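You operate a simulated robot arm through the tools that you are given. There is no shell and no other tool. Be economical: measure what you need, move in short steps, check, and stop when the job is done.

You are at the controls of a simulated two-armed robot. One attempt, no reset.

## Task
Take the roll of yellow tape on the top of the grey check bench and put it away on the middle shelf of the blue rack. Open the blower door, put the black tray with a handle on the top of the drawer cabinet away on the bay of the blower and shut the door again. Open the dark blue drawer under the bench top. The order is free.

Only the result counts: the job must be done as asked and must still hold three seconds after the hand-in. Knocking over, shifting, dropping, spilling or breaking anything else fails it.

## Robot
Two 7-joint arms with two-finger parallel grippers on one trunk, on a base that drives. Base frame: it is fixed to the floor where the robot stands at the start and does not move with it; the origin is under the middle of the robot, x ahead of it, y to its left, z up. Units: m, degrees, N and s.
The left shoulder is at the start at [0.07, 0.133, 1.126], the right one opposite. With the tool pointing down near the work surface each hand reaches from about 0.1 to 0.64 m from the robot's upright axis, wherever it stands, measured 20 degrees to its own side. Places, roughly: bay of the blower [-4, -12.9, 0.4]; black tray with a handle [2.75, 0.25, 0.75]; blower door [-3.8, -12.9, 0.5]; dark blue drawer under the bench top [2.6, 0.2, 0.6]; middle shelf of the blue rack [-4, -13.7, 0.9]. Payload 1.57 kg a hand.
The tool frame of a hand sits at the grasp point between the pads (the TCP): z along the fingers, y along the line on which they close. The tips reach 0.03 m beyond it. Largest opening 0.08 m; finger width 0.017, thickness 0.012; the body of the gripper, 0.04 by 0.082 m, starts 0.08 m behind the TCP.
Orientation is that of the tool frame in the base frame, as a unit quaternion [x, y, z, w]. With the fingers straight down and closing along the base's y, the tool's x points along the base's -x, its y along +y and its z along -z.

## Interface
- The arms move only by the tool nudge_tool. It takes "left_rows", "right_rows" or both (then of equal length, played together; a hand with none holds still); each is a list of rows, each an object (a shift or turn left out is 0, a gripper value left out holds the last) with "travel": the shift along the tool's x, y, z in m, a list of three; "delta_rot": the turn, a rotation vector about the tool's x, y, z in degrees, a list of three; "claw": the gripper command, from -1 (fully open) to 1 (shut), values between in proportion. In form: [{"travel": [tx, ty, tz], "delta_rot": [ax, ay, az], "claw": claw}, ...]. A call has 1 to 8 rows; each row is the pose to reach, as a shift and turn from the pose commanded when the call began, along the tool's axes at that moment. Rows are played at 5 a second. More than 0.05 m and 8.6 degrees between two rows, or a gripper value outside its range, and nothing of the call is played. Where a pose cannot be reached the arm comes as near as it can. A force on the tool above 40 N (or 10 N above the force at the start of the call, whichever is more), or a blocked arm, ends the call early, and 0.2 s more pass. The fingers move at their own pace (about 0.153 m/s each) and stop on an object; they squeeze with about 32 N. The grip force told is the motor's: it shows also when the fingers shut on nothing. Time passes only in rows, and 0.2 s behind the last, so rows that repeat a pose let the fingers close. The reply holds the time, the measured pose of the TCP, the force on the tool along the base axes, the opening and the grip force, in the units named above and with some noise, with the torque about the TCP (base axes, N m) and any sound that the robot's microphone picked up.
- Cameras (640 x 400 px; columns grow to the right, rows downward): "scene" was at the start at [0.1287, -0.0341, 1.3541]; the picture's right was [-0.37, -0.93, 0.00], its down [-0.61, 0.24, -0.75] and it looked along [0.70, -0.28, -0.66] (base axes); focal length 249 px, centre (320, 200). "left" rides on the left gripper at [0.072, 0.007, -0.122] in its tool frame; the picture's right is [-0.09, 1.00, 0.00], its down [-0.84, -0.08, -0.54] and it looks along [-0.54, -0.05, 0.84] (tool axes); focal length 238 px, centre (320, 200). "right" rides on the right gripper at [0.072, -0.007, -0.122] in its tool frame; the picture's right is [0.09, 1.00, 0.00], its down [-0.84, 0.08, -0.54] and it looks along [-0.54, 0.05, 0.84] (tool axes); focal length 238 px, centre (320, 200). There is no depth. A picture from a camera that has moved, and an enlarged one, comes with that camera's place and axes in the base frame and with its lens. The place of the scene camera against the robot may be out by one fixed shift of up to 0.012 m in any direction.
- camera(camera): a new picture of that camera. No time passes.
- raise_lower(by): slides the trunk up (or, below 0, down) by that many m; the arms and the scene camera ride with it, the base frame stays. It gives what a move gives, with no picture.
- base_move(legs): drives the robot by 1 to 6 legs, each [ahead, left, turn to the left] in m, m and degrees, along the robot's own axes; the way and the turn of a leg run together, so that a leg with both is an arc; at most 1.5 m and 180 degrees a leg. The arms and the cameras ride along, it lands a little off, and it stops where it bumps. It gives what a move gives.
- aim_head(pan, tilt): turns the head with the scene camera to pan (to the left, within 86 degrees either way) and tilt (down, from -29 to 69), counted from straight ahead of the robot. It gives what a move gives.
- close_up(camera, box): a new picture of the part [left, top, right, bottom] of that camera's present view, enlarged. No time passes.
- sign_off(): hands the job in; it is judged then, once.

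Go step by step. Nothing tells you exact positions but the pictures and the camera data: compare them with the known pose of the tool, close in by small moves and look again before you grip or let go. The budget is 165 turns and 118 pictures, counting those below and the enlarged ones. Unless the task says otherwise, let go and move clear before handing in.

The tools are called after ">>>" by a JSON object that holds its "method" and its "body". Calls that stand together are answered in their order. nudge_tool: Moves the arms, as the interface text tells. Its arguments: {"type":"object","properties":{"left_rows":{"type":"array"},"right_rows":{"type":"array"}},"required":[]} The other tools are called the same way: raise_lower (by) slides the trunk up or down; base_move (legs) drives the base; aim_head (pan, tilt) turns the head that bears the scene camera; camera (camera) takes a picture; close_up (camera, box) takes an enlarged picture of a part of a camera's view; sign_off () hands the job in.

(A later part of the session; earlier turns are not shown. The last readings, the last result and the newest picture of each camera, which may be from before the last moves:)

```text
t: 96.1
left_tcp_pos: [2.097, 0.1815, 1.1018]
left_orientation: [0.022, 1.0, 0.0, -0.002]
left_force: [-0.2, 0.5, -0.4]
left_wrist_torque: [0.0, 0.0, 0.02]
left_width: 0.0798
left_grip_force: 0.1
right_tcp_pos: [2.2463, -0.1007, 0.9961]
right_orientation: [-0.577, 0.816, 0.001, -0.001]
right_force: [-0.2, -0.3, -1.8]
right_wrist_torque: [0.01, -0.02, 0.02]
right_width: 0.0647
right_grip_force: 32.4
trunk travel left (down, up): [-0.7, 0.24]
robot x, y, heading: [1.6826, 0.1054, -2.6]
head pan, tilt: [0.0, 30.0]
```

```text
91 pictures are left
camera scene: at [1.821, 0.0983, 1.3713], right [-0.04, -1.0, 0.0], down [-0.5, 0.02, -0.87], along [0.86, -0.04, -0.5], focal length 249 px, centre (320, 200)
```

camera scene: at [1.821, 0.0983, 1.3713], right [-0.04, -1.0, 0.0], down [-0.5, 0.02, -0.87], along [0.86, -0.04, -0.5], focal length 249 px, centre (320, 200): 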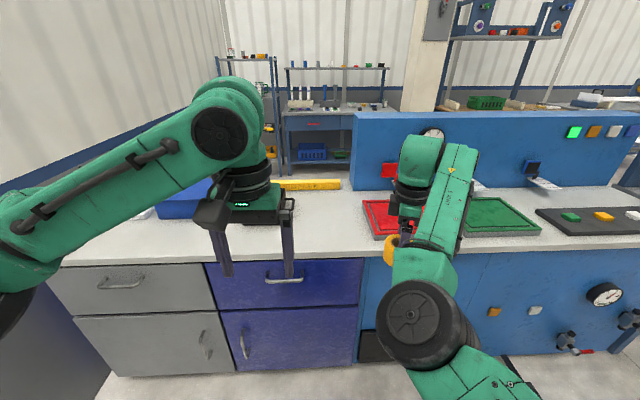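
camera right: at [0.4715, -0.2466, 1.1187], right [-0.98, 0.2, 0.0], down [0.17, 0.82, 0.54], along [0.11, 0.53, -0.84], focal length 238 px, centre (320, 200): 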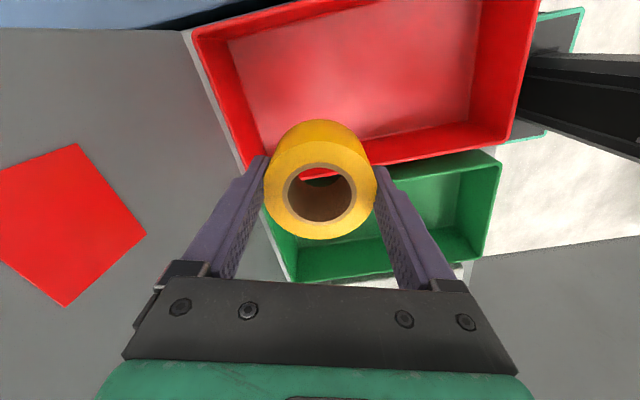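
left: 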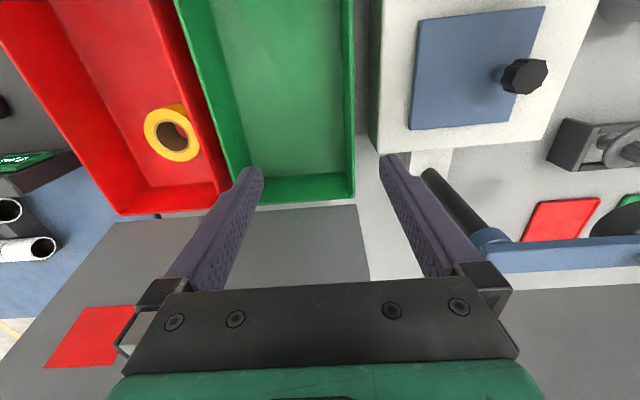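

The drawer handle is at about (2.55, 0.21, 0.57). I'll pull the right hand (with the tape) back and outward, and start turning the left hand to a forward pose with the fingers closing vertically.

>>> {"method": "nudge_tool", "body": {"right_rows": [{"travel": [0.04, 0.016, -0.01]}, {"travel": [0.08, 0.032, -0.02]}, {"travel": [0.12, 0.048, -0.03]}, {"travel": [0.16, 0.064, -0.04]}, {"travel": [0.2, 0.08, -0.05]}, {"travel": [0.234, 0.093, -0.05]}, {"travel": [0.234, 0.093, -0.05]}, {"travel": [0.234, 0.093, -0.05]}], "left_rows": [{"delta_rot": [-4.3, -4.3, 4.3]}, {"delta_rot": [-8.6, -8.6, 8.6]}, {"delta_rot": [-12.9, -12.9, 12.9]}, {"delta_rot": [-17.2, -17.2, 17.2]}, {"delta_rot": [-21.5, -21.5, 21.5]}, {"delta_rot": [-25.8, -25.8, 25.8]}, {"delta_rot": [-30.1, -30.1, 30.1]}, {"delta_rot": [-34.4, -34.4, 34.4]}]}}

>>> {"method": "nudge_tool", "body": {"left_rows": [{"delta_rot": [-4.3, -4.3, 4.3]}, {"delta_rot": [-8.6, -8.6, 8.6]}, {"delta_rot": [-12.9, -12.9, 12.9]}, {"delta_rot": [-17.2, -17.2, 17.2]}, {"delta_rot": [-21.5, -21.5, 21.5]}, {"delta_rot": [-25.8, -25.8, 25.8]}, {"delta_rot": [-30.1, -30.1, 30.1]}, {"delta_rot": [-34.4, -34.4, 34.4]}]}}

>>> {"method": "camera", "body": {"camera": "scene"}}

```text
t: 97.9
left_tcp_pos: [2.0963, 0.1808, 1.1023]
left_orientation: [0.308, 0.861, 0.28, 0.293]
left_force: [0.0, 0.7, 0.0]
left_wrist_torque: [0.0, 0.03, -0.02]
left_width: 0.0798
left_grip_force: 0.0
right_tcp_pos: [2.0806, -0.2929, 1.0473]
right_orientation: [-0.578, 0.816, 0.001, -0.002]
right_force: [-1.2, 0.6, -1.4]
right_wrist_torque: [0.01, -0.04, -0.01]
right_width: 0.065
right_grip_force: 32.1
right hand out of reach, approached as far as the arm can: row 1, 2, 3, 4, 5
trunk travel left (down, up): [-0.7, 0.24]
robot x, y, heading: [1.6803, 0.1066, -2.7]
head pan, tilt: [0.0, 30.0]
```

```text
t: 99.9
left_tcp_pos: [2.0989, 0.162, 1.1609]
left_orientation: [0.46, 0.466, 0.505, 0.562]
left_force: [0.6, 0.1, -0.4]
left_wrist_torque: [0.01, -0.04, -0.04]
left_width: 0.08
left_grip_force: 0.2
left hand out of reach, approached as far as the arm can: row 2, 3, 4, 5, 6, 7, 8
right_tcp_pos: [2.0808, -0.2915, 1.0472]
right_orientation: [-0.578, 0.816, 0.001, -0.002]
right_force: [0.4, -0.9, -1.3]
right_wrist_torque: [0.0, -0.01, 0.0]
right_width: 0.0648
right_grip_force: 31.4
trunk travel left (down, up): [-0.7, 0.24]
robot x, y, heading: [1.6815, 0.1095, -2.7]
head pan, tilt: [0.0, 30.0]
stopped in row 8 (left hand): the arm was blocked; the commanded pose is now the measured one
```

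```text
90 pictures are left
camera scene: at [1.8201, 0.0989, 1.3715], right [-0.04, -1.0, 0.0], down [-0.5, 0.02, -0.87], along [0.87, -0.04, -0.5], focal length 249 px, centre (320, 200)
```

scene: 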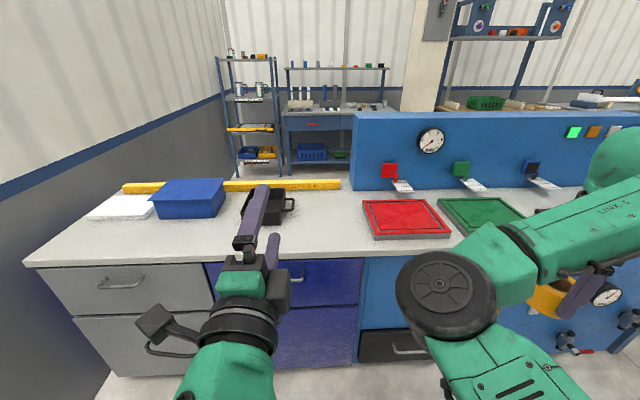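

The left hand is nearly facing forward. I'll lower the trunk so it is at handle height, then check with the left camera.

>>> {"method": "raise_lower", "body": {"by": -0.45}}

>>> {"method": "base_move", "body": {"legs": [[0, 0, 2.6]]}}

>>> {"method": "camera", "body": {"camera": "left"}}

>>> {"method": "camera", "body": {"camera": "scene"}}

```text
refused: -0.45 is not a number from -0.4 to 0.4
```

```text
t: 100.7
left_tcp_pos: [2.0966, 0.1794, 1.1605]
left_orientation: [0.45, 0.477, 0.518, 0.55]
left_force: [0.3, -0.6, -0.3]
left_wrist_torque: [0.02, -0.01, 0.01]
left_width: 0.0799
left_grip_force: 0.0
right_tcp_pos: [2.099, -0.2742, 1.0471]
right_orientation: [-0.596, 0.803, 0.002, -0.001]
right_force: [0.1, 0.9, -1.3]
right_wrist_torque: [0.04, -0.01, -0.01]
right_width: 0.065
right_grip_force: 31.7
trunk travel left (down, up): [-0.7, 0.24]
robot x, y, heading: [1.6801, 0.1094, 0.2]
head pan, tilt: [0.0, 30.0]
```

```text
89 pictures are left
camera left: at [1.9769, 0.2526, 1.1455], right [-0.14, -0.03, 0.99], down [-0.54, -0.84, -0.1], along [0.83, -0.54, 0.1], focal length 238 px, centre (320, 200)
```

left: 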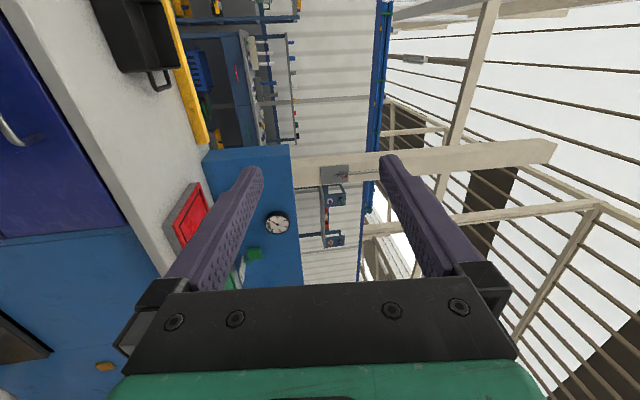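

```text
88 pictures are left
camera scene: at [1.8209, 0.1033, 1.3713], right [0.0, -1.0, 0.0], down [-0.5, 0.0, -0.87], along [0.87, 0.0, -0.5], focal length 249 px, centre (320, 200)
```

scene: 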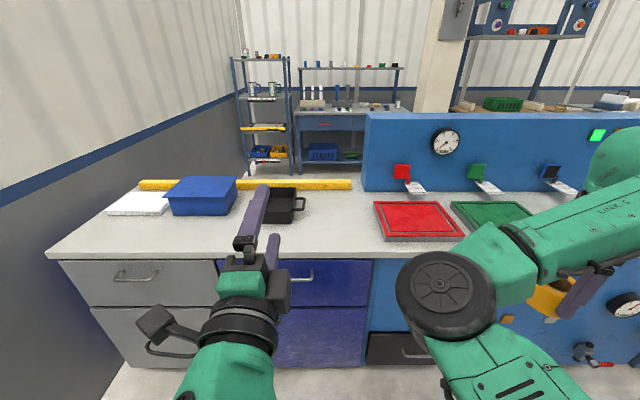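

>>> {"method": "raise_lower", "body": {"by": -0.4}}

>>> {"method": "raise_lower", "body": {"by": -0.1}}

>>> {"method": "camera", "body": {"camera": "left"}}

>>> {"method": "camera", "body": {"camera": "scene"}}

```text
t: 104.5
left_tcp_pos: [2.0975, 0.18, 0.7612]
left_orientation: [0.451, 0.476, 0.518, 0.549]
left_force: [-0.4, -0.4, -0.5]
left_wrist_torque: [0.01, -0.01, -0.01]
left_width: 0.0801
left_grip_force: 0.1
right_tcp_pos: [2.0981, -0.2755, 0.6459]
right_orientation: [-0.596, 0.803, 0.001, -0.003]
right_force: [-0.6, -0.1, -2.4]
right_wrist_torque: [-0.02, -0.03, 0.01]
right_width: 0.0648
right_grip_force: 32.2
trunk travel left (down, up): [-0.3, 0.64]
robot x, y, heading: [1.682, 0.1074, 0.3]
head pan, tilt: [0.0, 30.0]
```

```text
t: 105.9
left_tcp_pos: [2.0963, 0.1811, 0.6603]
left_orientation: [0.452, 0.476, 0.517, 0.549]
left_force: [0.1, 1.3, -0.7]
left_wrist_torque: [0.0, 0.02, 0.01]
left_width: 0.0798
left_grip_force: 0.1
right_tcp_pos: [2.0982, -0.2733, 0.5467]
right_orientation: [-0.596, 0.803, 0.001, -0.002]
right_force: [0.2, -0.1, -1.2]
right_wrist_torque: [0.05, 0.03, -0.03]
right_width: 0.065
right_grip_force: 31.6
trunk travel left (down, up): [-0.2, 0.74]
robot x, y, heading: [1.6814, 0.108, -0.1]
head pan, tilt: [0.0, 30.0]
```

```text
87 pictures are left
camera left: at [1.9767, 0.2536, 0.6455], right [-0.14, -0.03, 0.99], down [-0.54, -0.84, -0.1], along [0.83, -0.54, 0.1], focal length 238 px, centre (320, 200)
```

left: 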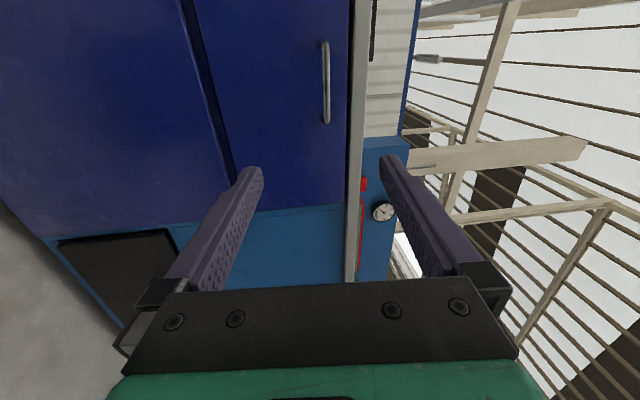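

```text
86 pictures are left
camera scene: at [1.8207, 0.1044, 0.8714], right [0.0, -1.0, 0.0], down [-0.5, 0.0, -0.87], along [0.87, 0.0, -0.5], focal length 249 px, centre (320, 200)
```

scene: 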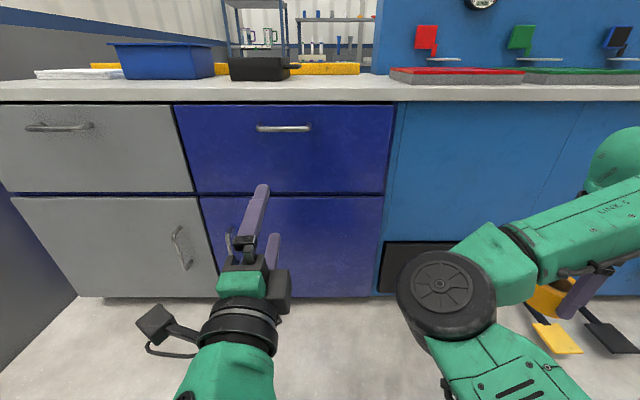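

The handle triangulates to about (2.42, 0.20, 0.718). I'll drive 0.2 m forward, level the left hand and line up in front of the handle.

>>> {"method": "base_move", "body": {"legs": [[0.2, 0, 0]]}}

>>> {"method": "nudge_tool", "body": {"left_rows": [{"travel": [0.005, 0.02, 0.01], "delta_rot": [2, 0.1, 0.8]}, {"travel": [0.01, 0.04, 0.02], "delta_rot": [4, 0.2, 1.6]}, {"travel": [0.015, 0.053, 0.035], "delta_rot": [6, 0.4, 2.4]}, {"travel": [0.02, 0.053, 0.035], "delta_rot": [7.9, 0.5, 3.2]}, {"travel": [0.02, 0.053, 0.035], "delta_rot": [7.9, 0.5, 3.2]}]}}

>>> {"method": "camera", "body": {"camera": "left"}}

>>> {"method": "camera", "body": {"camera": "scene"}}

```text
t: 107.5
left_tcp_pos: [2.2986, 0.1784, 0.659]
left_orientation: [0.453, 0.476, 0.516, 0.55]
left_force: [0.5, 0.4, 0.2]
left_wrist_torque: [0.03, -0.02, 0.01]
left_width: 0.0801
left_grip_force: 0.0
right_tcp_pos: [2.2994, -0.277, 0.5468]
right_orientation: [-0.594, 0.804, 0.001, -0.002]
right_force: [-0.5, 0.1, -0.8]
right_wrist_torque: [-0.03, -0.01, 0.03]
right_width: 0.0648
right_grip_force: 31.7
trunk travel left (down, up): [-0.2, 0.74]
robot x, y, heading: [1.8839, 0.1088, -0.2]
head pan, tilt: [0.0, 30.0]
```

```text
t: 108.7
left_tcp_pos: [2.3261, 0.2019, 0.7159]
left_orientation: [0.499, 0.5, 0.498, 0.502]
left_force: [0.0, 0.2, -0.3]
left_wrist_torque: [0.01, 0.0, 0.01]
left_width: 0.0801
left_grip_force: 0.0
right_tcp_pos: [2.3, -0.2768, 0.5466]
right_orientation: [-0.594, 0.804, 0.001, -0.001]
right_force: [0.4, 0.0, -1.0]
right_wrist_torque: [-0.01, 0.0, -0.02]
right_width: 0.0647
right_grip_force: 32.1
trunk travel left (down, up): [-0.2, 0.74]
robot x, y, heading: [1.8834, 0.1085, 0.1]
head pan, tilt: [0.0, 30.0]
```

```text
85 pictures are left
camera left: at [2.205, 0.2751, 0.7217], right [0.0, -0.09, 1.0], down [-0.54, -0.84, -0.08], along [0.84, -0.54, -0.05], focal length 238 px, centre (320, 200)
```

left: 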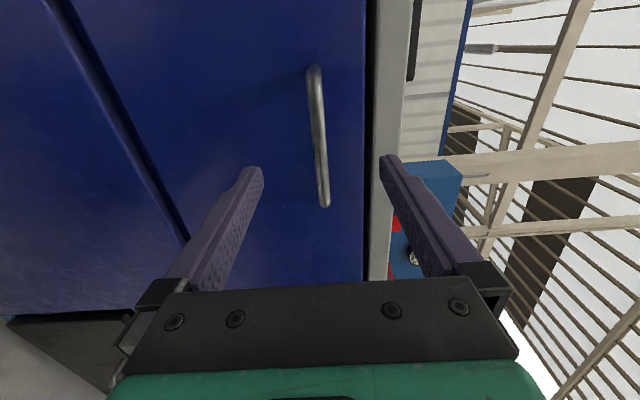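

```text
84 pictures are left
camera scene: at [2.0221, 0.1035, 0.8713], right [0.0, -1.0, 0.0], down [-0.5, 0.0, -0.87], along [0.87, 0.0, -0.5], focal length 249 px, centre (320, 200)
```

scene: 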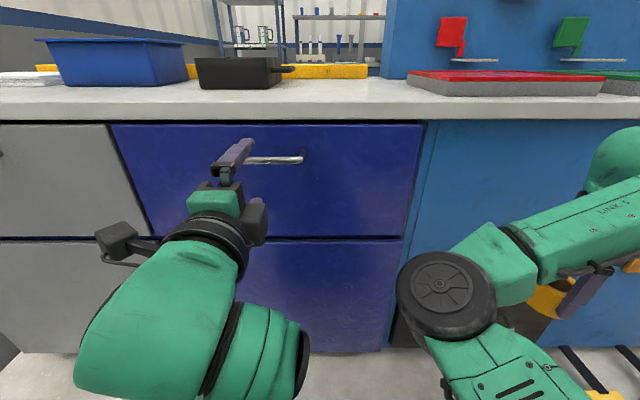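

The handle is at (2.431, 0.20, 0.715) and the hand is level with it. I'll part-close, advance and grip the bar.

>>> {"method": "nudge_tool", "body": {"left_rows": [{"claw": -0.1}, {"travel": [-0.002, -0.001, 0.03]}, {"travel": [-0.004, -0.001, 0.06]}, {"travel": [-0.005, -0.001, 0.075]}, {"travel": [-0.005, -0.001, 0.09]}, {"travel": [-0.005, -0.001, 0.09]}]}}

>>> {"method": "camera", "body": {"camera": "left"}}

```text
t: 110.1
left_tcp_pos: [2.4164, 0.195, 0.716]
left_orientation: [0.499, 0.5, 0.499, 0.502]
left_force: [-0.8, 0.0, 0.3]
left_wrist_torque: [0.01, -0.02, 0.02]
left_width: 0.0438
left_grip_force: 0.0
right_tcp_pos: [2.2987, -0.2777, 0.5466]
right_orientation: [-0.594, 0.804, 0.0, -0.001]
right_force: [-0.8, 0.4, -1.1]
right_wrist_torque: [0.02, 0.0, 0.01]
right_width: 0.0647
right_grip_force: 32.1
trunk travel left (down, up): [-0.2, 0.74]
robot x, y, heading: [1.8804, 0.1105, -0.3]
head pan, tilt: [0.0, 30.0]
```

```text
83 pictures are left
camera left: at [2.2957, 0.2685, 0.7219], right [0.0, -0.09, 1.0], down [-0.54, -0.84, -0.08], along [0.84, -0.54, -0.05], focal length 238 px, centre (320, 200)
```

left: 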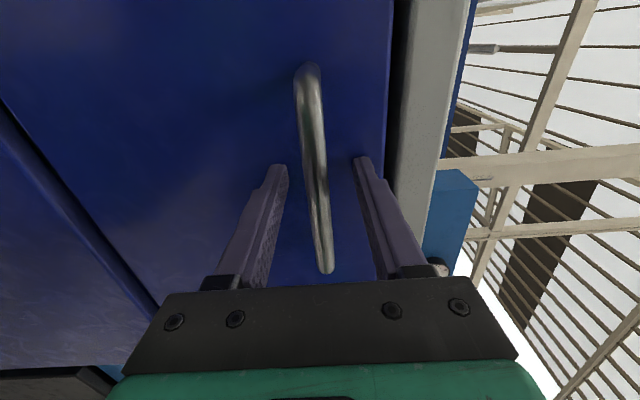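

The bar is between the fingers. I'll close and then pull by driving back.

>>> {"method": "nudge_tool", "body": {"left_rows": [{"claw": 1}, {"claw": 1}, {"claw": 1}]}}

>>> {"method": "nudge_tool", "body": {"left_rows": [{"travel": [0, 0, -0.02]}, {"travel": [0, 0, -0.04]}, {"travel": [0, 0, -0.06]}, {"travel": [0, 0, -0.06]}]}}

>>> {"method": "camera", "body": {"camera": "left"}}

```text
t: 110.9
left_tcp_pos: [2.4174, 0.1955, 0.7153]
left_orientation: [0.499, 0.501, 0.499, 0.502]
left_force: [-4.4, 0.2, -7.2]
left_wrist_torque: [0.13, -0.01, 0.37]
left_width: 0.0127
left_grip_force: 28.9
right_tcp_pos: [2.2977, -0.2757, 0.5466]
right_orientation: [-0.594, 0.804, 0.001, -0.002]
right_force: [0.2, 0.6, -2.0]
right_wrist_torque: [-0.03, 0.0, 0.02]
right_width: 0.0652
right_grip_force: 31.7
trunk travel left (down, up): [-0.2, 0.74]
robot x, y, heading: [1.8807, 0.1085, -0.2]
head pan, tilt: [0.0, 30.0]
```

```text
t: 111.9
left_tcp_pos: [2.3555, 0.1958, 0.715]
left_orientation: [0.499, 0.5, 0.499, 0.502]
left_force: [0.1, 0.3, 1.3]
left_wrist_torque: [0.08, 0.03, -0.39]
left_width: 0.0127
left_grip_force: 30.1
right_tcp_pos: [2.2986, -0.2755, 0.5463]
right_orientation: [-0.595, 0.804, 0.0, -0.002]
right_force: [0.3, 0.0, -1.8]
right_wrist_torque: [-0.01, 0.02, 0.0]
right_width: 0.0647
right_grip_force: 31.6
trunk travel left (down, up): [-0.2, 0.74]
robot x, y, heading: [1.8813, 0.1074, -0.4]
head pan, tilt: [0.0, 30.0]
```

```text
82 pictures are left
camera left: at [2.2352, 0.2685, 0.7212], right [0.0, -0.09, 1.0], down [-0.54, -0.84, -0.08], along [0.84, -0.54, -0.05], focal length 238 px, centre (320, 200)
```

left: 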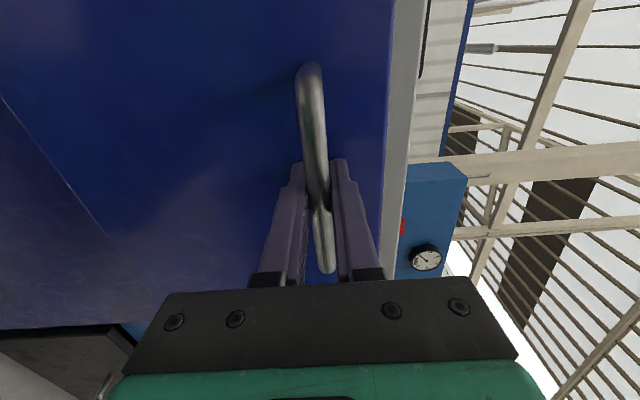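

The drawer is sliding out. Before opening it further I need to know how far my own base sticks out, because the tray must still be reached past the drawer.

>>> {"method": "aim_head", "body": {"pan": 0, "tilt": 69}}

>>> {"method": "camera", "body": {"camera": "scene"}}

```text
t: 112.9
left_tcp_pos: [2.3562, 0.1954, 0.7148]
left_orientation: [0.499, 0.5, 0.499, 0.501]
left_force: [-1.3, 0.4, 0.2]
left_wrist_torque: [0.11, -0.01, -0.36]
left_width: 0.0126
left_grip_force: 29.5
right_tcp_pos: [2.2991, -0.2753, 0.5468]
right_orientation: [-0.594, 0.804, 0.001, -0.002]
right_force: [0.0, 0.1, -1.8]
right_wrist_torque: [-0.02, 0.01, 0.01]
right_width: 0.065
right_grip_force: 32.2
trunk travel left (down, up): [-0.2, 0.74]
robot x, y, heading: [1.8805, 0.1081, -0.3]
head pan, tilt: [0.0, 68.8]
```

```text
81 pictures are left
camera scene: at [1.9874, 0.1036, 0.82], right [0.0, -1.0, 0.0], down [-0.93, 0.0, -0.36], along [0.36, 0.0, -0.93], focal length 249 px, centre (320, 200)
```

scene: 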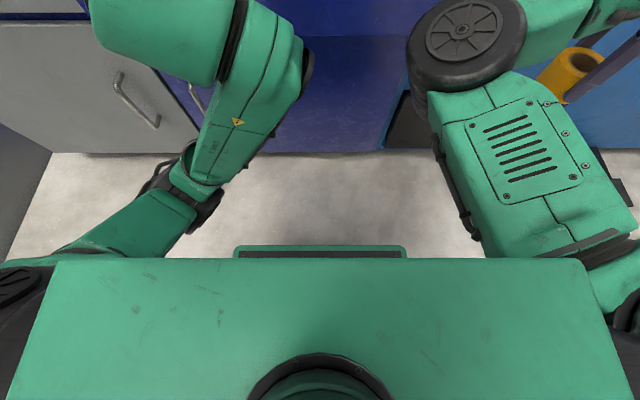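

My base is compact (about 0.22 m ahead of the axis). I'll leave the drawer slightly open for now and bring the tray forward first, so it is reachable once the drawer is fully out. Release, back off and raise.

>>> {"method": "nudge_tool", "body": {"left_rows": [{"claw": 0}, {"claw": -0.1}, {"travel": [0, 0, -0.03], "claw": -0.1}, {"travel": [0, 0, -0.08]}]}}

>>> {"method": "raise_lower", "body": {"by": 0.4}}

>>> {"method": "raise_lower", "body": {"by": 0.1}}

>>> {"method": "aim_head", "body": {"pan": 10, "tilt": 40}}

>>> {"method": "camera", "body": {"camera": "scene"}}

```text
t: 113.9
left_tcp_pos: [2.2824, 0.2094, 0.7178]
left_orientation: [0.503, 0.459, 0.586, 0.44]
left_force: [0.5, 0.3, 0.5]
left_wrist_torque: [-0.01, 0.03, -0.05]
left_width: 0.044
left_grip_force: 0.0
right_tcp_pos: [2.2974, -0.2768, 0.5452]
right_orientation: [-0.594, 0.804, 0.001, -0.002]
right_force: [0.1, 1.0, -0.2]
right_wrist_torque: [-0.03, 0.01, 0.01]
right_width: 0.0648
right_grip_force: 32.1
trunk travel left (down, up): [-0.2, 0.74]
robot x, y, heading: [1.8817, 0.1065, -0.1]
head pan, tilt: [0.0, 68.8]
```

```text
t: 114.2
left_tcp_pos: [2.2809, 0.2094, 0.7216]
left_orientation: [0.503, 0.455, 0.589, 0.439]
left_force: [0.2, 0.3, 0.4]
left_wrist_torque: [0.01, 0.01, -0.03]
left_width: 0.044
left_grip_force: 0.1
right_tcp_pos: [2.2988, -0.2756, 0.5466]
right_orientation: [-0.595, 0.804, 0.001, -0.002]
right_force: [0.2, 0.2, -0.9]
right_wrist_torque: [0.01, 0.0, 0.02]
right_width: 0.0648
right_grip_force: 32.0
trunk travel left (down, up): [-0.201, 0.739]
robot x, y, heading: [1.8838, 0.106, 0.0]
head pan, tilt: [0.0, 68.8]
stopped: the arm was blocked; the commanded pose is now the measured one
```

```text
t: 115.6
left_tcp_pos: [2.2812, 0.209, 0.819]
left_orientation: [0.503, 0.455, 0.589, 0.439]
left_force: [-0.1, 0.0, 0.2]
left_wrist_torque: [0.06, -0.01, 0.01]
left_width: 0.044
left_grip_force: 0.0
right_tcp_pos: [2.2993, -0.2757, 0.6472]
right_orientation: [-0.595, 0.804, 0.001, -0.002]
right_force: [0.3, 0.2, -0.7]
right_wrist_torque: [-0.05, -0.02, 0.01]
right_width: 0.0648
right_grip_force: 32.4
trunk travel left (down, up): [-0.301, 0.639]
robot x, y, heading: [1.8859, 0.1084, -0.0]
head pan, tilt: [0.0, 68.8]
```

```text
t: 116.5
left_tcp_pos: [2.2801, 0.209, 0.8196]
left_orientation: [0.504, 0.456, 0.589, 0.438]
left_force: [-0.5, -0.9, -0.1]
left_wrist_torque: [-0.03, 0.0, 0.02]
left_width: 0.044
left_grip_force: 0.1
right_tcp_pos: [2.2986, -0.2758, 0.6476]
right_orientation: [-0.595, 0.803, 0.001, -0.002]
right_force: [1.2, 0.3, -1.0]
right_wrist_torque: [-0.02, 0.0, -0.03]
right_width: 0.0647
right_grip_force: 31.9
trunk travel left (down, up): [-0.301, 0.639]
robot x, y, heading: [1.8867, 0.1067, -0.3]
head pan, tilt: [10.0, 40.0]
```

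```text
80 pictures are left
camera scene: at [2.0155, 0.1184, 0.957], right [0.17, -0.99, 0.0], down [-0.63, -0.11, -0.77], along [0.75, 0.13, -0.64], focal length 249 px, centre (320, 200)
```

scene: 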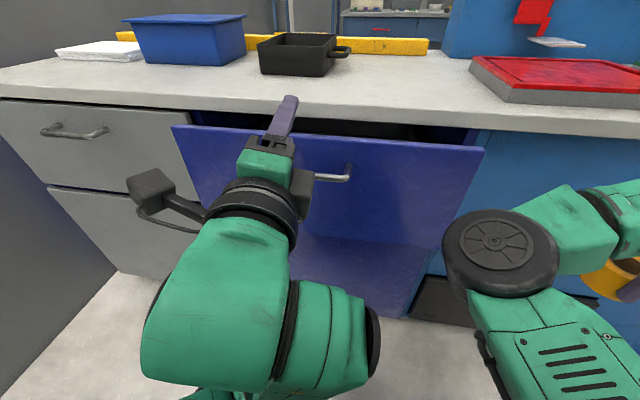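

>>> {"method": "raise_lower", "body": {"by": 0.4}}

>>> {"method": "aim_head", "body": {"pan": 8, "tilt": 42}}

>>> {"method": "close_up", "body": {"camera": "scene", "box": [200, 20, 440, 170]}}

>>> {"method": "camera", "body": {"camera": "left"}}

```text
t: 120.3
left_tcp_pos: [2.2806, 0.209, 1.22]
left_orientation: [0.504, 0.456, 0.589, 0.437]
left_force: [0.0, 0.6, 0.2]
left_wrist_torque: [0.0, 0.04, -0.03]
left_width: 0.044
left_grip_force: 0.0
right_tcp_pos: [2.2995, -0.2764, 1.0458]
right_orientation: [-0.595, 0.804, 0.001, -0.003]
right_force: [-0.2, -0.7, -1.4]
right_wrist_torque: [0.0, 0.08, 0.02]
right_width: 0.0648
right_grip_force: 32.3
trunk travel left (down, up): [-0.701, 0.239]
robot x, y, heading: [1.88, 0.1046, -0.4]
head pan, tilt: [10.0, 40.0]
```

```text
t: 121.0
left_tcp_pos: [2.2814, 0.2095, 1.2191]
left_orientation: [0.503, 0.455, 0.589, 0.439]
left_force: [-0.4, -0.5, -0.5]
left_wrist_torque: [0.0, 0.02, -0.03]
left_width: 0.0443
left_grip_force: 0.0
right_tcp_pos: [2.2994, -0.2754, 1.0475]
right_orientation: [-0.595, 0.804, 0.001, -0.002]
right_force: [0.6, -0.6, -1.6]
right_wrist_torque: [0.0, -0.02, -0.02]
right_width: 0.065
right_grip_force: 32.0
trunk travel left (down, up): [-0.701, 0.239]
robot x, y, heading: [1.8802, 0.1093, -0.1]
head pan, tilt: [8.0, 42.0]
```

```text
2.67 times, centred on (320, 95) of scene
camera zoom: at [2.0148, 0.1152, 1.3542], right [0.14, -0.99, 0.0], down [-0.66, -0.09, -0.74], along [0.74, 0.1, -0.67], focal length 664 px, centre (320, 480)
```

zoom: 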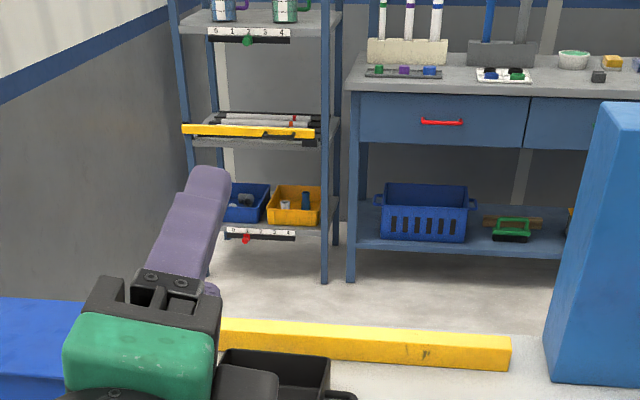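

```text
78 pictures are left
camera left: at [2.1531, 0.2667, 1.2304], right [-0.05, -0.29, 0.96], down [-0.44, -0.85, -0.28], along [0.9, -0.44, -0.09], focal length 238 px, centre (320, 200)
```

left: 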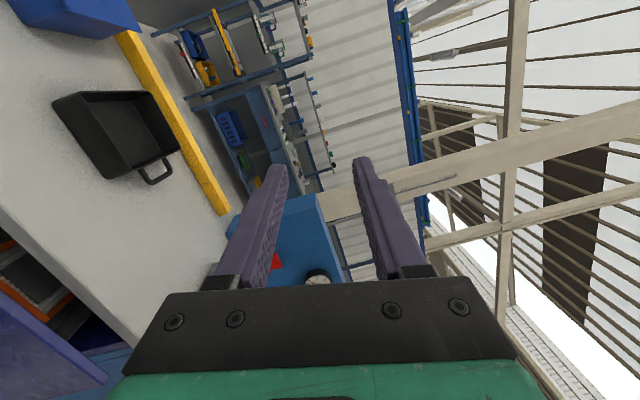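

The tray lies at about x 2.57–2.81, y 0.22–0.36, with its loop handle on the -y side at about (2.69, 0.17, 0.84). I can stand to the right of the open drawer and still reach it, so I'll open the drawer fully now.

>>> {"method": "base_move", "body": {"legs": [[-0.1, 0, 0]]}}

>>> {"method": "nudge_tool", "body": {"left_rows": [{"travel": [0, 0, 0.03], "delta_rot": [1.3, -2, -3.8]}, {"travel": [0, 0, 0.06], "delta_rot": [2.6, -3.9, -7.5]}, {"travel": [-0.005, 0, 0.09], "delta_rot": [4, -5.8, -11.3]}, {"travel": [-0.005, 0, 0.09], "delta_rot": [4, -5.8, -11.3]}]}}

>>> {"method": "raise_lower", "body": {"by": -0.4}}

>>> {"method": "raise_lower", "body": {"by": -0.1}}

>>> {"method": "camera", "body": {"camera": "left"}}

```text
t: 122.1
left_tcp_pos: [2.1803, 0.2086, 1.2197]
left_orientation: [0.503, 0.455, 0.589, 0.438]
left_force: [-0.4, 0.0, 0.3]
left_wrist_torque: [0.03, -0.04, 0.03]
left_width: 0.0439
left_grip_force: 0.2
right_tcp_pos: [2.2, -0.2754, 1.0475]
right_orientation: [-0.595, 0.803, 0.001, -0.001]
right_force: [0.0, -1.4, -1.0]
right_wrist_torque: [0.04, 0.01, 0.02]
right_width: 0.0649
right_grip_force: 32.3
trunk travel left (down, up): [-0.701, 0.239]
robot x, y, heading: [1.7796, 0.1108, -0.3]
head pan, tilt: [8.0, 42.0]
```

```text
t: 123.1
left_tcp_pos: [2.2695, 0.2135, 1.2253]
left_orientation: [0.5, 0.5, 0.5, 0.499]
left_force: [-0.8, 0.1, 0.1]
left_wrist_torque: [-0.02, -0.03, -0.02]
left_width: 0.0444
left_grip_force: 0.0
right_tcp_pos: [2.2004, -0.2753, 1.0476]
right_orientation: [-0.595, 0.804, 0.001, -0.002]
right_force: [0.6, -0.1, -1.1]
right_wrist_torque: [-0.03, 0.0, 0.04]
right_width: 0.0648
right_grip_force: 32.0
trunk travel left (down, up): [-0.701, 0.239]
robot x, y, heading: [1.7833, 0.1105, -0.4]
head pan, tilt: [8.0, 42.0]
```

```text
t: 126.9
left_tcp_pos: [2.2693, 0.2145, 0.8249]
left_orientation: [0.5, 0.5, 0.501, 0.498]
left_force: [0.0, -0.6, 0.8]
left_wrist_torque: [0.0, 0.05, 0.02]
left_width: 0.0438
left_grip_force: 0.1
right_tcp_pos: [2.1994, -0.2757, 0.6469]
right_orientation: [-0.595, 0.804, 0.001, -0.001]
right_force: [0.0, 0.0, -1.5]
right_wrist_torque: [-0.03, -0.02, 0.02]
right_width: 0.0649
right_grip_force: 32.4
trunk travel left (down, up): [-0.301, 0.639]
robot x, y, heading: [1.7765, 0.1057, 0.1]
head pan, tilt: [8.0, 42.0]
```

```text
t: 128.3
left_tcp_pos: [2.2687, 0.2138, 0.7254]
left_orientation: [0.501, 0.5, 0.501, 0.498]
left_force: [-0.5, 0.1, 0.1]
left_wrist_torque: [-0.01, 0.04, -0.05]
left_width: 0.0441
left_grip_force: 0.0
right_tcp_pos: [2.1982, -0.2758, 0.5474]
right_orientation: [-0.595, 0.804, 0.001, -0.001]
right_force: [-0.4, -0.8, -1.2]
right_wrist_torque: [0.03, 0.0, -0.02]
right_width: 0.0648
right_grip_force: 31.6
trunk travel left (down, up): [-0.201, 0.739]
robot x, y, heading: [1.7813, 0.107, -0.2]
head pan, tilt: [8.0, 42.0]
```

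```text
77 pictures are left
camera left: at [2.1481, 0.2865, 0.733], right [0.0, -0.09, 1.0], down [-0.54, -0.84, -0.08], along [0.84, -0.54, -0.05], focal length 238 px, centre (320, 200)
```

left: 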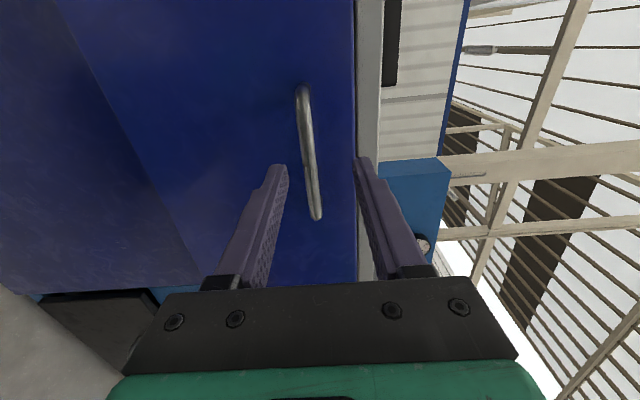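

>>> {"method": "nudge_tool", "body": {"left_rows": [{"travel": [-0.016, -0.01, 0.02]}, {"travel": [-0.016, -0.01, 0.05]}, {"travel": [-0.016, -0.01, 0.085]}, {"travel": [-0.016, -0.01, 0.085]}, {"travel": [-0.016, -0.01, 0.085], "claw": 1}, {"travel": [-0.016, -0.01, 0.085], "claw": 1}, {"travel": [-0.016, -0.01, 0.085], "claw": 1}]}}

>>> {"method": "base_move", "body": {"legs": [[-0.2, 0, 0]]}}

>>> {"method": "camera", "body": {"camera": "scene"}}

```text
t: 129.9
left_tcp_pos: [2.3556, 0.1981, 0.7151]
left_orientation: [0.5, 0.5, 0.502, 0.498]
left_force: [1.4, 0.6, 2.2]
left_wrist_torque: [-0.07, 0.02, -0.14]
left_width: 0.0126
left_grip_force: 29.5
right_tcp_pos: [2.1984, -0.275, 0.5471]
right_orientation: [-0.595, 0.804, 0.001, -0.001]
right_force: [0.1, 0.9, -1.2]
right_wrist_torque: [-0.01, -0.02, 0.01]
right_width: 0.0647
right_grip_force: 32.4
trunk travel left (down, up): [-0.201, 0.739]
robot x, y, heading: [1.7813, 0.1073, -0.1]
head pan, tilt: [8.0, 42.0]
```

```text
t: 131.4
left_tcp_pos: [2.1576, 0.1978, 0.7151]
left_orientation: [0.5, 0.501, 0.5, 0.499]
left_force: [-0.3, -4.4, 1.4]
left_wrist_torque: [-0.08, 0.02, 0.27]
left_width: 0.0124
left_grip_force: 29.6
right_tcp_pos: [2.0032, -0.2752, 0.5463]
right_orientation: [-0.595, 0.804, 0.001, -0.001]
right_force: [-0.1, 0.0, -1.0]
right_wrist_torque: [0.0, -0.06, -0.02]
right_width: 0.0649
right_grip_force: 31.9
trunk travel left (down, up): [-0.201, 0.739]
robot x, y, heading: [1.5864, 0.1091, -0.6]
head pan, tilt: [8.0, 42.0]
```

```text
76 pictures are left
camera scene: at [1.7182, 0.1157, 0.8542], right [0.14, -0.99, 0.0], down [-0.66, -0.09, -0.74], along [0.74, 0.1, -0.67], focal length 249 px, centre (320, 200)
```

scene: 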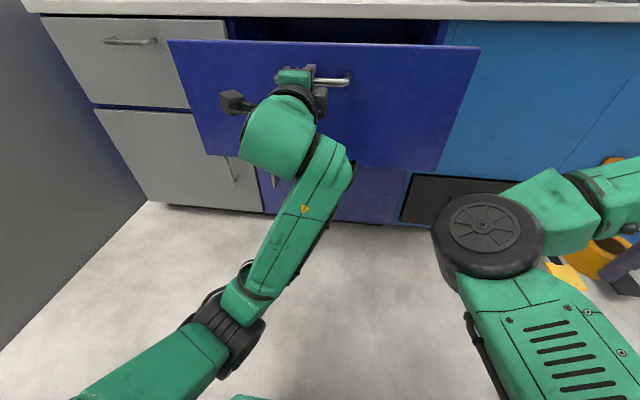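

>>> {"method": "base_move", "body": {"legs": [[-0.1, 0, 0]]}}

>>> {"method": "camera", "body": {"camera": "left"}}

```text
t: 132.7
left_tcp_pos: [2.0658, 0.2002, 0.7159]
left_orientation: [0.499, 0.5, 0.502, 0.499]
left_force: [0.0, -1.4, -0.8]
left_wrist_torque: [-0.08, -0.02, 0.35]
left_width: 0.0127
left_grip_force: 29.9
right_tcp_pos: [1.9102, -0.2734, 0.5472]
right_orientation: [-0.596, 0.803, 0.001, -0.001]
right_force: [0.2, -0.1, -1.5]
right_wrist_torque: [-0.01, 0.0, 0.0]
right_width: 0.0646
right_grip_force: 31.6
trunk travel left (down, up): [-0.201, 0.739]
robot x, y, heading: [1.493, 0.108, -0.2]
head pan, tilt: [8.0, 42.0]
stopped in leg 1: the force on the tool passed its limit (the readings are from after the stop); the commanded pose is now the measured one
```

```text
75 pictures are left
camera left: at [1.9445, 0.2717, 0.7218], right [0.0, -0.09, 1.0], down [-0.54, -0.84, -0.08], along [0.84, -0.54, -0.05], focal length 238 px, centre (320, 200)
```

left: 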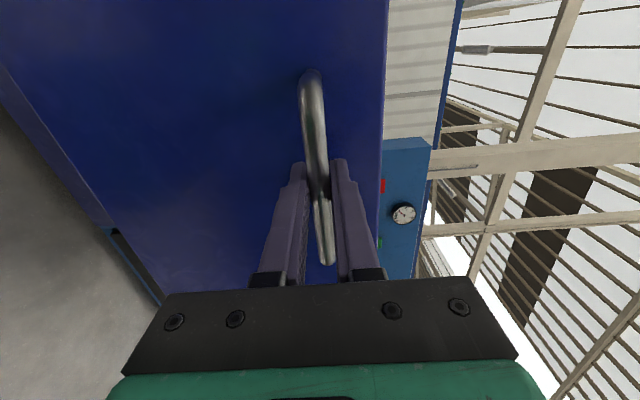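

The drawer is fully open at its end stop. I'll release, back straight off and raise the trunk.

>>> {"method": "nudge_tool", "body": {"left_rows": [{"claw": 0}, {"claw": -0.2}, {"claw": -0.2}]}}

>>> {"method": "base_move", "body": {"legs": [[-0.12, 0, 0]]}}

>>> {"method": "raise_lower", "body": {"by": 0.4}}

>>> {"method": "aim_head", "body": {"pan": 0, "tilt": 35}}

>>> {"method": "camera", "body": {"camera": "scene"}}

```text
t: 133.4
left_tcp_pos: [2.0664, 0.2001, 0.7149]
left_orientation: [0.5, 0.5, 0.501, 0.499]
left_force: [0.9, 1.2, -0.1]
left_wrist_torque: [-0.01, -0.03, 0.02]
left_width: 0.048
left_grip_force: 0.2
right_tcp_pos: [1.9101, -0.2732, 0.5469]
right_orientation: [-0.596, 0.803, 0.001, -0.002]
right_force: [-0.8, -1.0, -1.0]
right_wrist_torque: [0.0, 0.03, -0.01]
right_width: 0.065
right_grip_force: 32.1
trunk travel left (down, up): [-0.201, 0.739]
robot x, y, heading: [1.4872, 0.1083, -0.0]
head pan, tilt: [8.0, 42.0]
```

```text
t: 134.7
left_tcp_pos: [1.9474, 0.2009, 0.7149]
left_orientation: [0.499, 0.5, 0.503, 0.499]
left_force: [0.7, -0.3, 0.8]
left_wrist_torque: [0.0, -0.01, -0.03]
left_width: 0.0478
left_grip_force: 0.1
right_tcp_pos: [1.7916, -0.2733, 0.5473]
right_orientation: [-0.596, 0.803, 0.001, -0.001]
right_force: [-0.3, 0.0, -1.1]
right_wrist_torque: [-0.01, 0.02, 0.0]
right_width: 0.0648
right_grip_force: 32.0
trunk travel left (down, up): [-0.201, 0.739]
robot x, y, heading: [1.3706, 0.108, 0.2]
head pan, tilt: [8.0, 42.0]
```

```text
t: 138.5
left_tcp_pos: [1.9467, 0.2005, 1.1159]
left_orientation: [0.499, 0.501, 0.502, 0.498]
left_force: [-0.5, 0.6, -0.1]
left_wrist_torque: [-0.03, -0.01, -0.02]
left_width: 0.0481
left_grip_force: 0.1
right_tcp_pos: [1.7924, -0.2734, 0.9473]
right_orientation: [-0.596, 0.803, 0.001, -0.002]
right_force: [0.2, -0.1, -1.6]
right_wrist_torque: [-0.01, -0.02, -0.04]
right_width: 0.065
right_grip_force: 32.3
trunk travel left (down, up): [-0.601, 0.339]
robot x, y, heading: [1.3735, 0.1095, 0.0]
head pan, tilt: [8.0, 42.0]
```

```text
t: 139.2
left_tcp_pos: [1.9473, 0.2001, 1.1159]
left_orientation: [0.499, 0.501, 0.502, 0.498]
left_force: [-0.5, -0.2, -0.3]
left_wrist_torque: [-0.03, -0.03, 0.01]
left_width: 0.0478
left_grip_force: 0.1
right_tcp_pos: [1.7916, -0.2737, 0.9473]
right_orientation: [-0.596, 0.803, 0.001, -0.002]
right_force: [-0.7, 0.7, -1.8]
right_wrist_torque: [-0.04, -0.03, -0.02]
right_width: 0.0647
right_grip_force: 31.9
trunk travel left (down, up): [-0.601, 0.339]
robot x, y, heading: [1.3744, 0.1063, -0.2]
head pan, tilt: [0.0, 35.0]
```

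```text
74 pictures are left
camera scene: at [1.5117, 0.105, 1.2646], right [0.0, -1.0, 0.0], down [-0.57, 0.0, -0.82], along [0.82, 0.0, -0.57], focal length 249 px, centre (320, 200)
```

scene: 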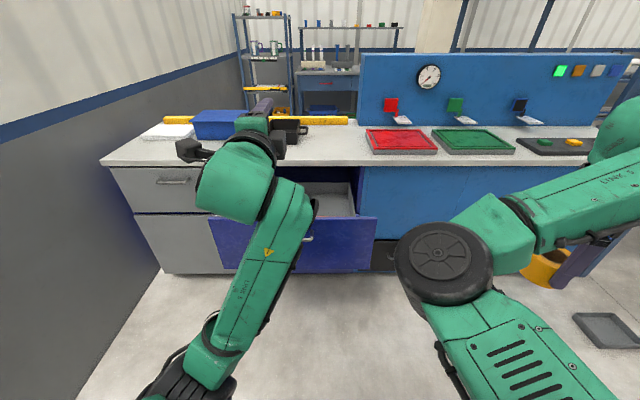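

The drawer is open. I'll drive to stand to the right of it at about (2.0, -0.36) and inspect the tray handle.

>>> {"method": "base_move", "body": {"legs": [[0, -0.46, 0], [0.63, 0, 0]]}}

>>> {"method": "aim_head", "body": {"pan": 35, "tilt": 38}}

>>> {"method": "camera", "body": {"camera": "scene"}}

>>> {"method": "camera", "body": {"camera": "left"}}

```text
t: 145.1
left_tcp_pos: [2.5775, -0.2532, 1.1155]
left_orientation: [0.498, 0.502, 0.503, 0.497]
left_force: [0.0, 0.1, -0.5]
left_wrist_torque: [-0.03, -0.02, 0.02]
left_width: 0.0481
left_grip_force: 0.1
right_tcp_pos: [2.4253, -0.7271, 0.9474]
right_orientation: [-0.598, 0.801, 0.001, -0.002]
right_force: [0.6, 0.8, -1.5]
right_wrist_torque: [0.05, 0.01, -0.02]
right_width: 0.065
right_grip_force: 32.0
trunk travel left (down, up): [-0.601, 0.339]
robot x, y, heading: [2.0061, -0.3444, 0.5]
head pan, tilt: [0.0, 35.0]
```

```text
t: 146.1
left_tcp_pos: [2.5776, -0.2524, 1.1155]
left_orientation: [0.498, 0.502, 0.503, 0.497]
left_force: [-0.5, -0.1, -0.6]
left_wrist_torque: [-0.04, 0.02, 0.04]
left_width: 0.0481
left_grip_force: 0.0
right_tcp_pos: [2.4256, -0.7265, 0.9479]
right_orientation: [-0.598, 0.801, 0.001, -0.002]
right_force: [-0.2, -0.4, -1.7]
right_wrist_torque: [-0.03, 0.01, -0.01]
right_width: 0.0648
right_grip_force: 32.2
trunk travel left (down, up): [-0.601, 0.339]
robot x, y, heading: [2.0006, -0.3489, 0.0]
head pan, tilt: [35.0, 38.0]
```

```text
73 pictures are left
camera scene: at [2.1249, -0.3011, 1.2601], right [0.58, -0.82, 0.0], down [-0.5, -0.36, -0.79], along [0.64, 0.46, -0.62], focal length 249 px, centre (320, 200)
```

scene: 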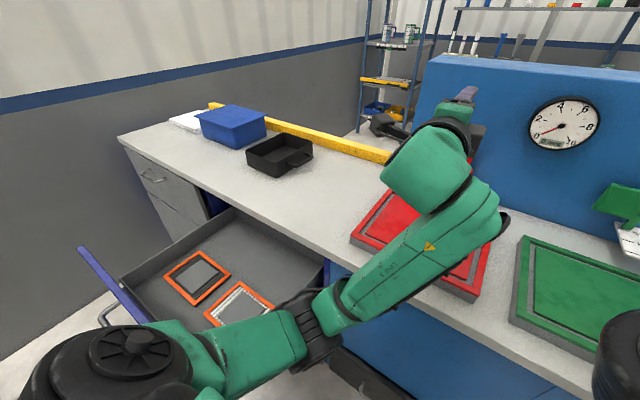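

```text
72 pictures are left
camera left: at [2.4558, -0.1816, 1.122], right [0.0, -0.09, 1.0], down [-0.53, -0.84, -0.08], along [0.85, -0.53, -0.05], focal length 238 px, centre (320, 200)
```

left: 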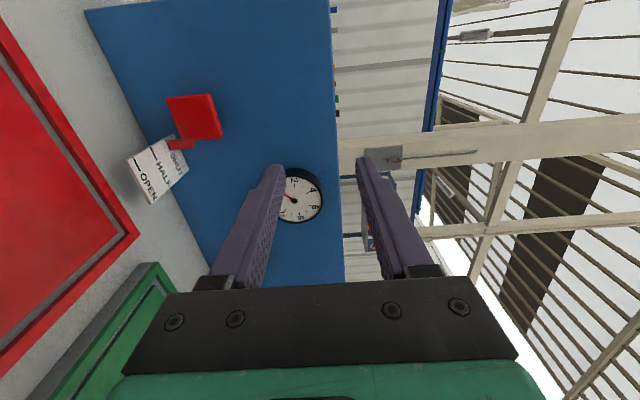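

>>> {"method": "close_up", "body": {"camera": "scene", "box": [220, 110, 348, 190]}}

```text
5.00 times, centred on (284, 150) of scene
camera zoom: at [2.1249, -0.3011, 1.2601], right [0.58, -0.82, 0.0], down [-0.5, -0.36, -0.79], along [0.64, 0.46, -0.62], focal length 1245 px, centre (500, 450)
```

zoom: 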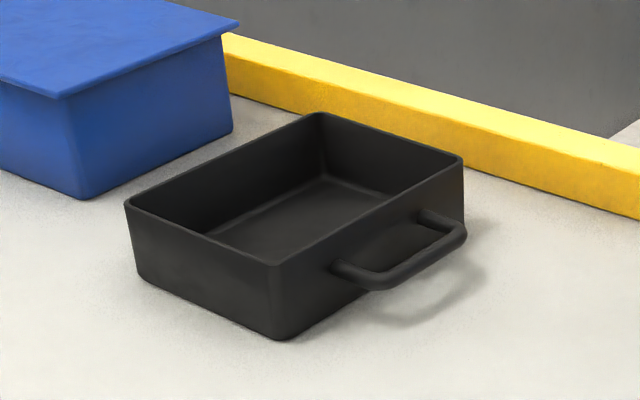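

The handle bar is at about (2.705, 0.183, 0.832), roughly 0.10 wide, with about 26 mm of clearance below it. I'll yaw the left hand 90° so it points towards +y with the fingers closing vertically.

>>> {"method": "nudge_tool", "body": {"left_rows": [{"delta_rot": [0, 8, 0]}, {"delta_rot": [0, 16, 0]}, {"delta_rot": [0, 24, 0]}, {"delta_rot": [0, 32, 0]}, {"delta_rot": [0, 40, 0]}, {"delta_rot": [0, 48, 0]}]}}

>>> {"method": "nudge_tool", "body": {"left_rows": [{"delta_rot": [0, 8, 0]}, {"delta_rot": [0, 16, 0]}, {"delta_rot": [0, 24, 0]}, {"delta_rot": [0, 32, 0]}]}}

>>> {"method": "camera", "body": {"camera": "scene"}}

```text
t: 147.5
left_tcp_pos: [2.5771, -0.2532, 1.1156]
left_orientation: [0.249, 0.661, 0.662, 0.25]
left_force: [0.4, 0.6, 0.1]
left_wrist_torque: [0.0, 0.01, -0.02]
left_width: 0.0479
left_grip_force: 0.0
right_tcp_pos: [2.4255, -0.7281, 0.9469]
right_orientation: [-0.598, 0.802, 0.0, -0.002]
right_force: [-0.4, -0.5, -1.5]
right_wrist_torque: [-0.02, 0.01, 0.01]
right_width: 0.0647
right_grip_force: 32.1
trunk travel left (down, up): [-0.601, 0.339]
robot x, y, heading: [2.0069, -0.3528, 0.2]
head pan, tilt: [35.0, 38.0]
```

```text
t: 148.5
left_tcp_pos: [2.5773, -0.2525, 1.1146]
left_orientation: [0.13, 0.694, 0.696, 0.131]
left_force: [0.8, -1.2, -0.8]
left_wrist_torque: [0.02, 0.03, 0.02]
left_width: 0.0478
left_grip_force: 0.0
left hand out of reach, approached as far as the arm can: row 3, 4
right_tcp_pos: [2.4257, -0.7267, 0.9477]
right_orientation: [-0.598, 0.801, 0.001, -0.002]
right_force: [-0.6, -0.1, -1.3]
right_wrist_torque: [0.0, 0.02, 0.02]
right_width: 0.0649
right_grip_force: 32.0
trunk travel left (down, up): [-0.601, 0.339]
robot x, y, heading: [2.0051, -0.3476, 0.5]
head pan, tilt: [35.0, 38.0]
```

```text
70 pictures are left
camera scene: at [2.1249, -0.3011, 1.2601], right [0.58, -0.82, 0.0], down [-0.5, -0.36, -0.79], along [0.64, 0.46, -0.62], focal length 249 px, centre (320, 200)
```

scene: 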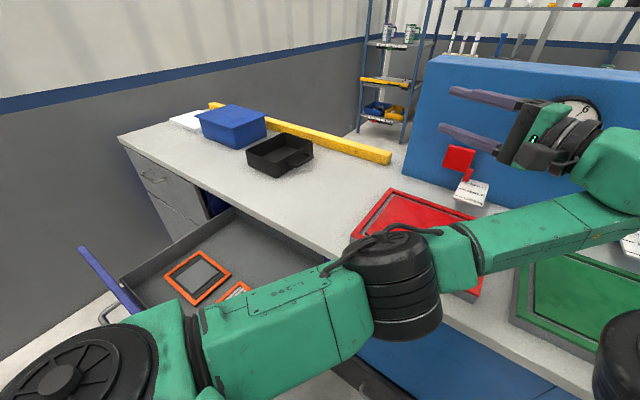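

The hand is yawed about 69°, which is enough. I'll move toward a pre-grasp near the handle, pitching down about 15°.

>>> {"method": "nudge_tool", "body": {"left_rows": [{"travel": [0.003, -0.015, 0.045], "delta_rot": [3, 0, 0]}, {"travel": [0.006, -0.035, 0.09], "delta_rot": [6, 0, 0]}, {"travel": [0.009, -0.055, 0.135], "delta_rot": [9, 0, 0]}, {"travel": [0.012, -0.075, 0.18], "delta_rot": [12, 0, 0]}, {"travel": [0.015, -0.095, 0.225], "delta_rot": [15, 0, 0]}, {"travel": [0.018, -0.115, 0.27], "delta_rot": [15, 0, 0]}, {"travel": [0.021, -0.135, 0.315], "delta_rot": [15, 0, 0]}, {"travel": [0.0245, -0.155, 0.355], "delta_rot": [15, 0, 0]}]}}

>>> {"method": "camera", "body": {"camera": "scene"}}

>>> {"method": "camera", "body": {"camera": "left"}}

```text
t: 150.3
left_tcp_pos: [2.685, 0.0864, 0.9609]
left_orientation: [0.147, 0.779, 0.599, 0.115]
left_force: [-0.1, -0.4, 0.4]
left_wrist_torque: [0.01, -0.02, -0.02]
left_width: 0.0477
left_grip_force: 0.1
right_tcp_pos: [2.425, -0.7284, 0.9466]
right_orientation: [-0.599, 0.801, 0.0, -0.002]
right_force: [0.5, 0.1, -1.1]
right_wrist_torque: [-0.01, -0.01, 0.02]
right_width: 0.0649
right_grip_force: 32.2
trunk travel left (down, up): [-0.601, 0.339]
robot x, y, heading: [2.0044, -0.3456, 0.3]
head pan, tilt: [35.0, 38.0]
```

```text
69 pictures are left
camera scene: at [2.1252, -0.3012, 1.26], right [0.58, -0.82, 0.0], down [-0.5, -0.36, -0.79], along [0.64, 0.46, -0.62], focal length 249 px, centre (320, 200)
```

scene: 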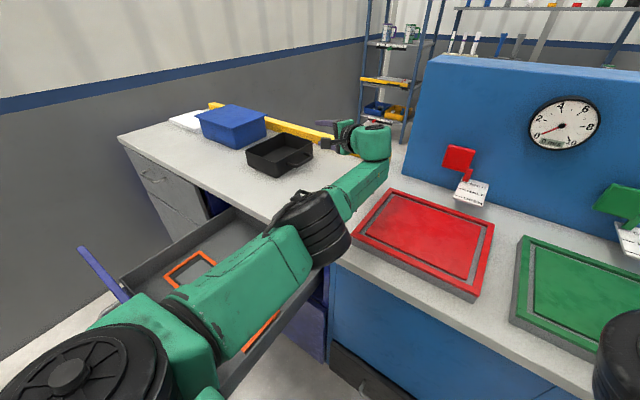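

```text
68 pictures are left
camera left: at [2.5762, 0.0053, 0.9986], right [0.18, 0.21, 0.96], down [0.58, -0.81, 0.07], along [0.8, 0.55, -0.26], focal length 238 px, centre (320, 200)
```

left: 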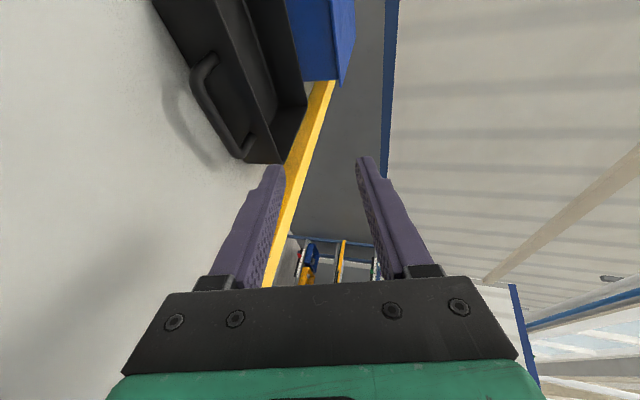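

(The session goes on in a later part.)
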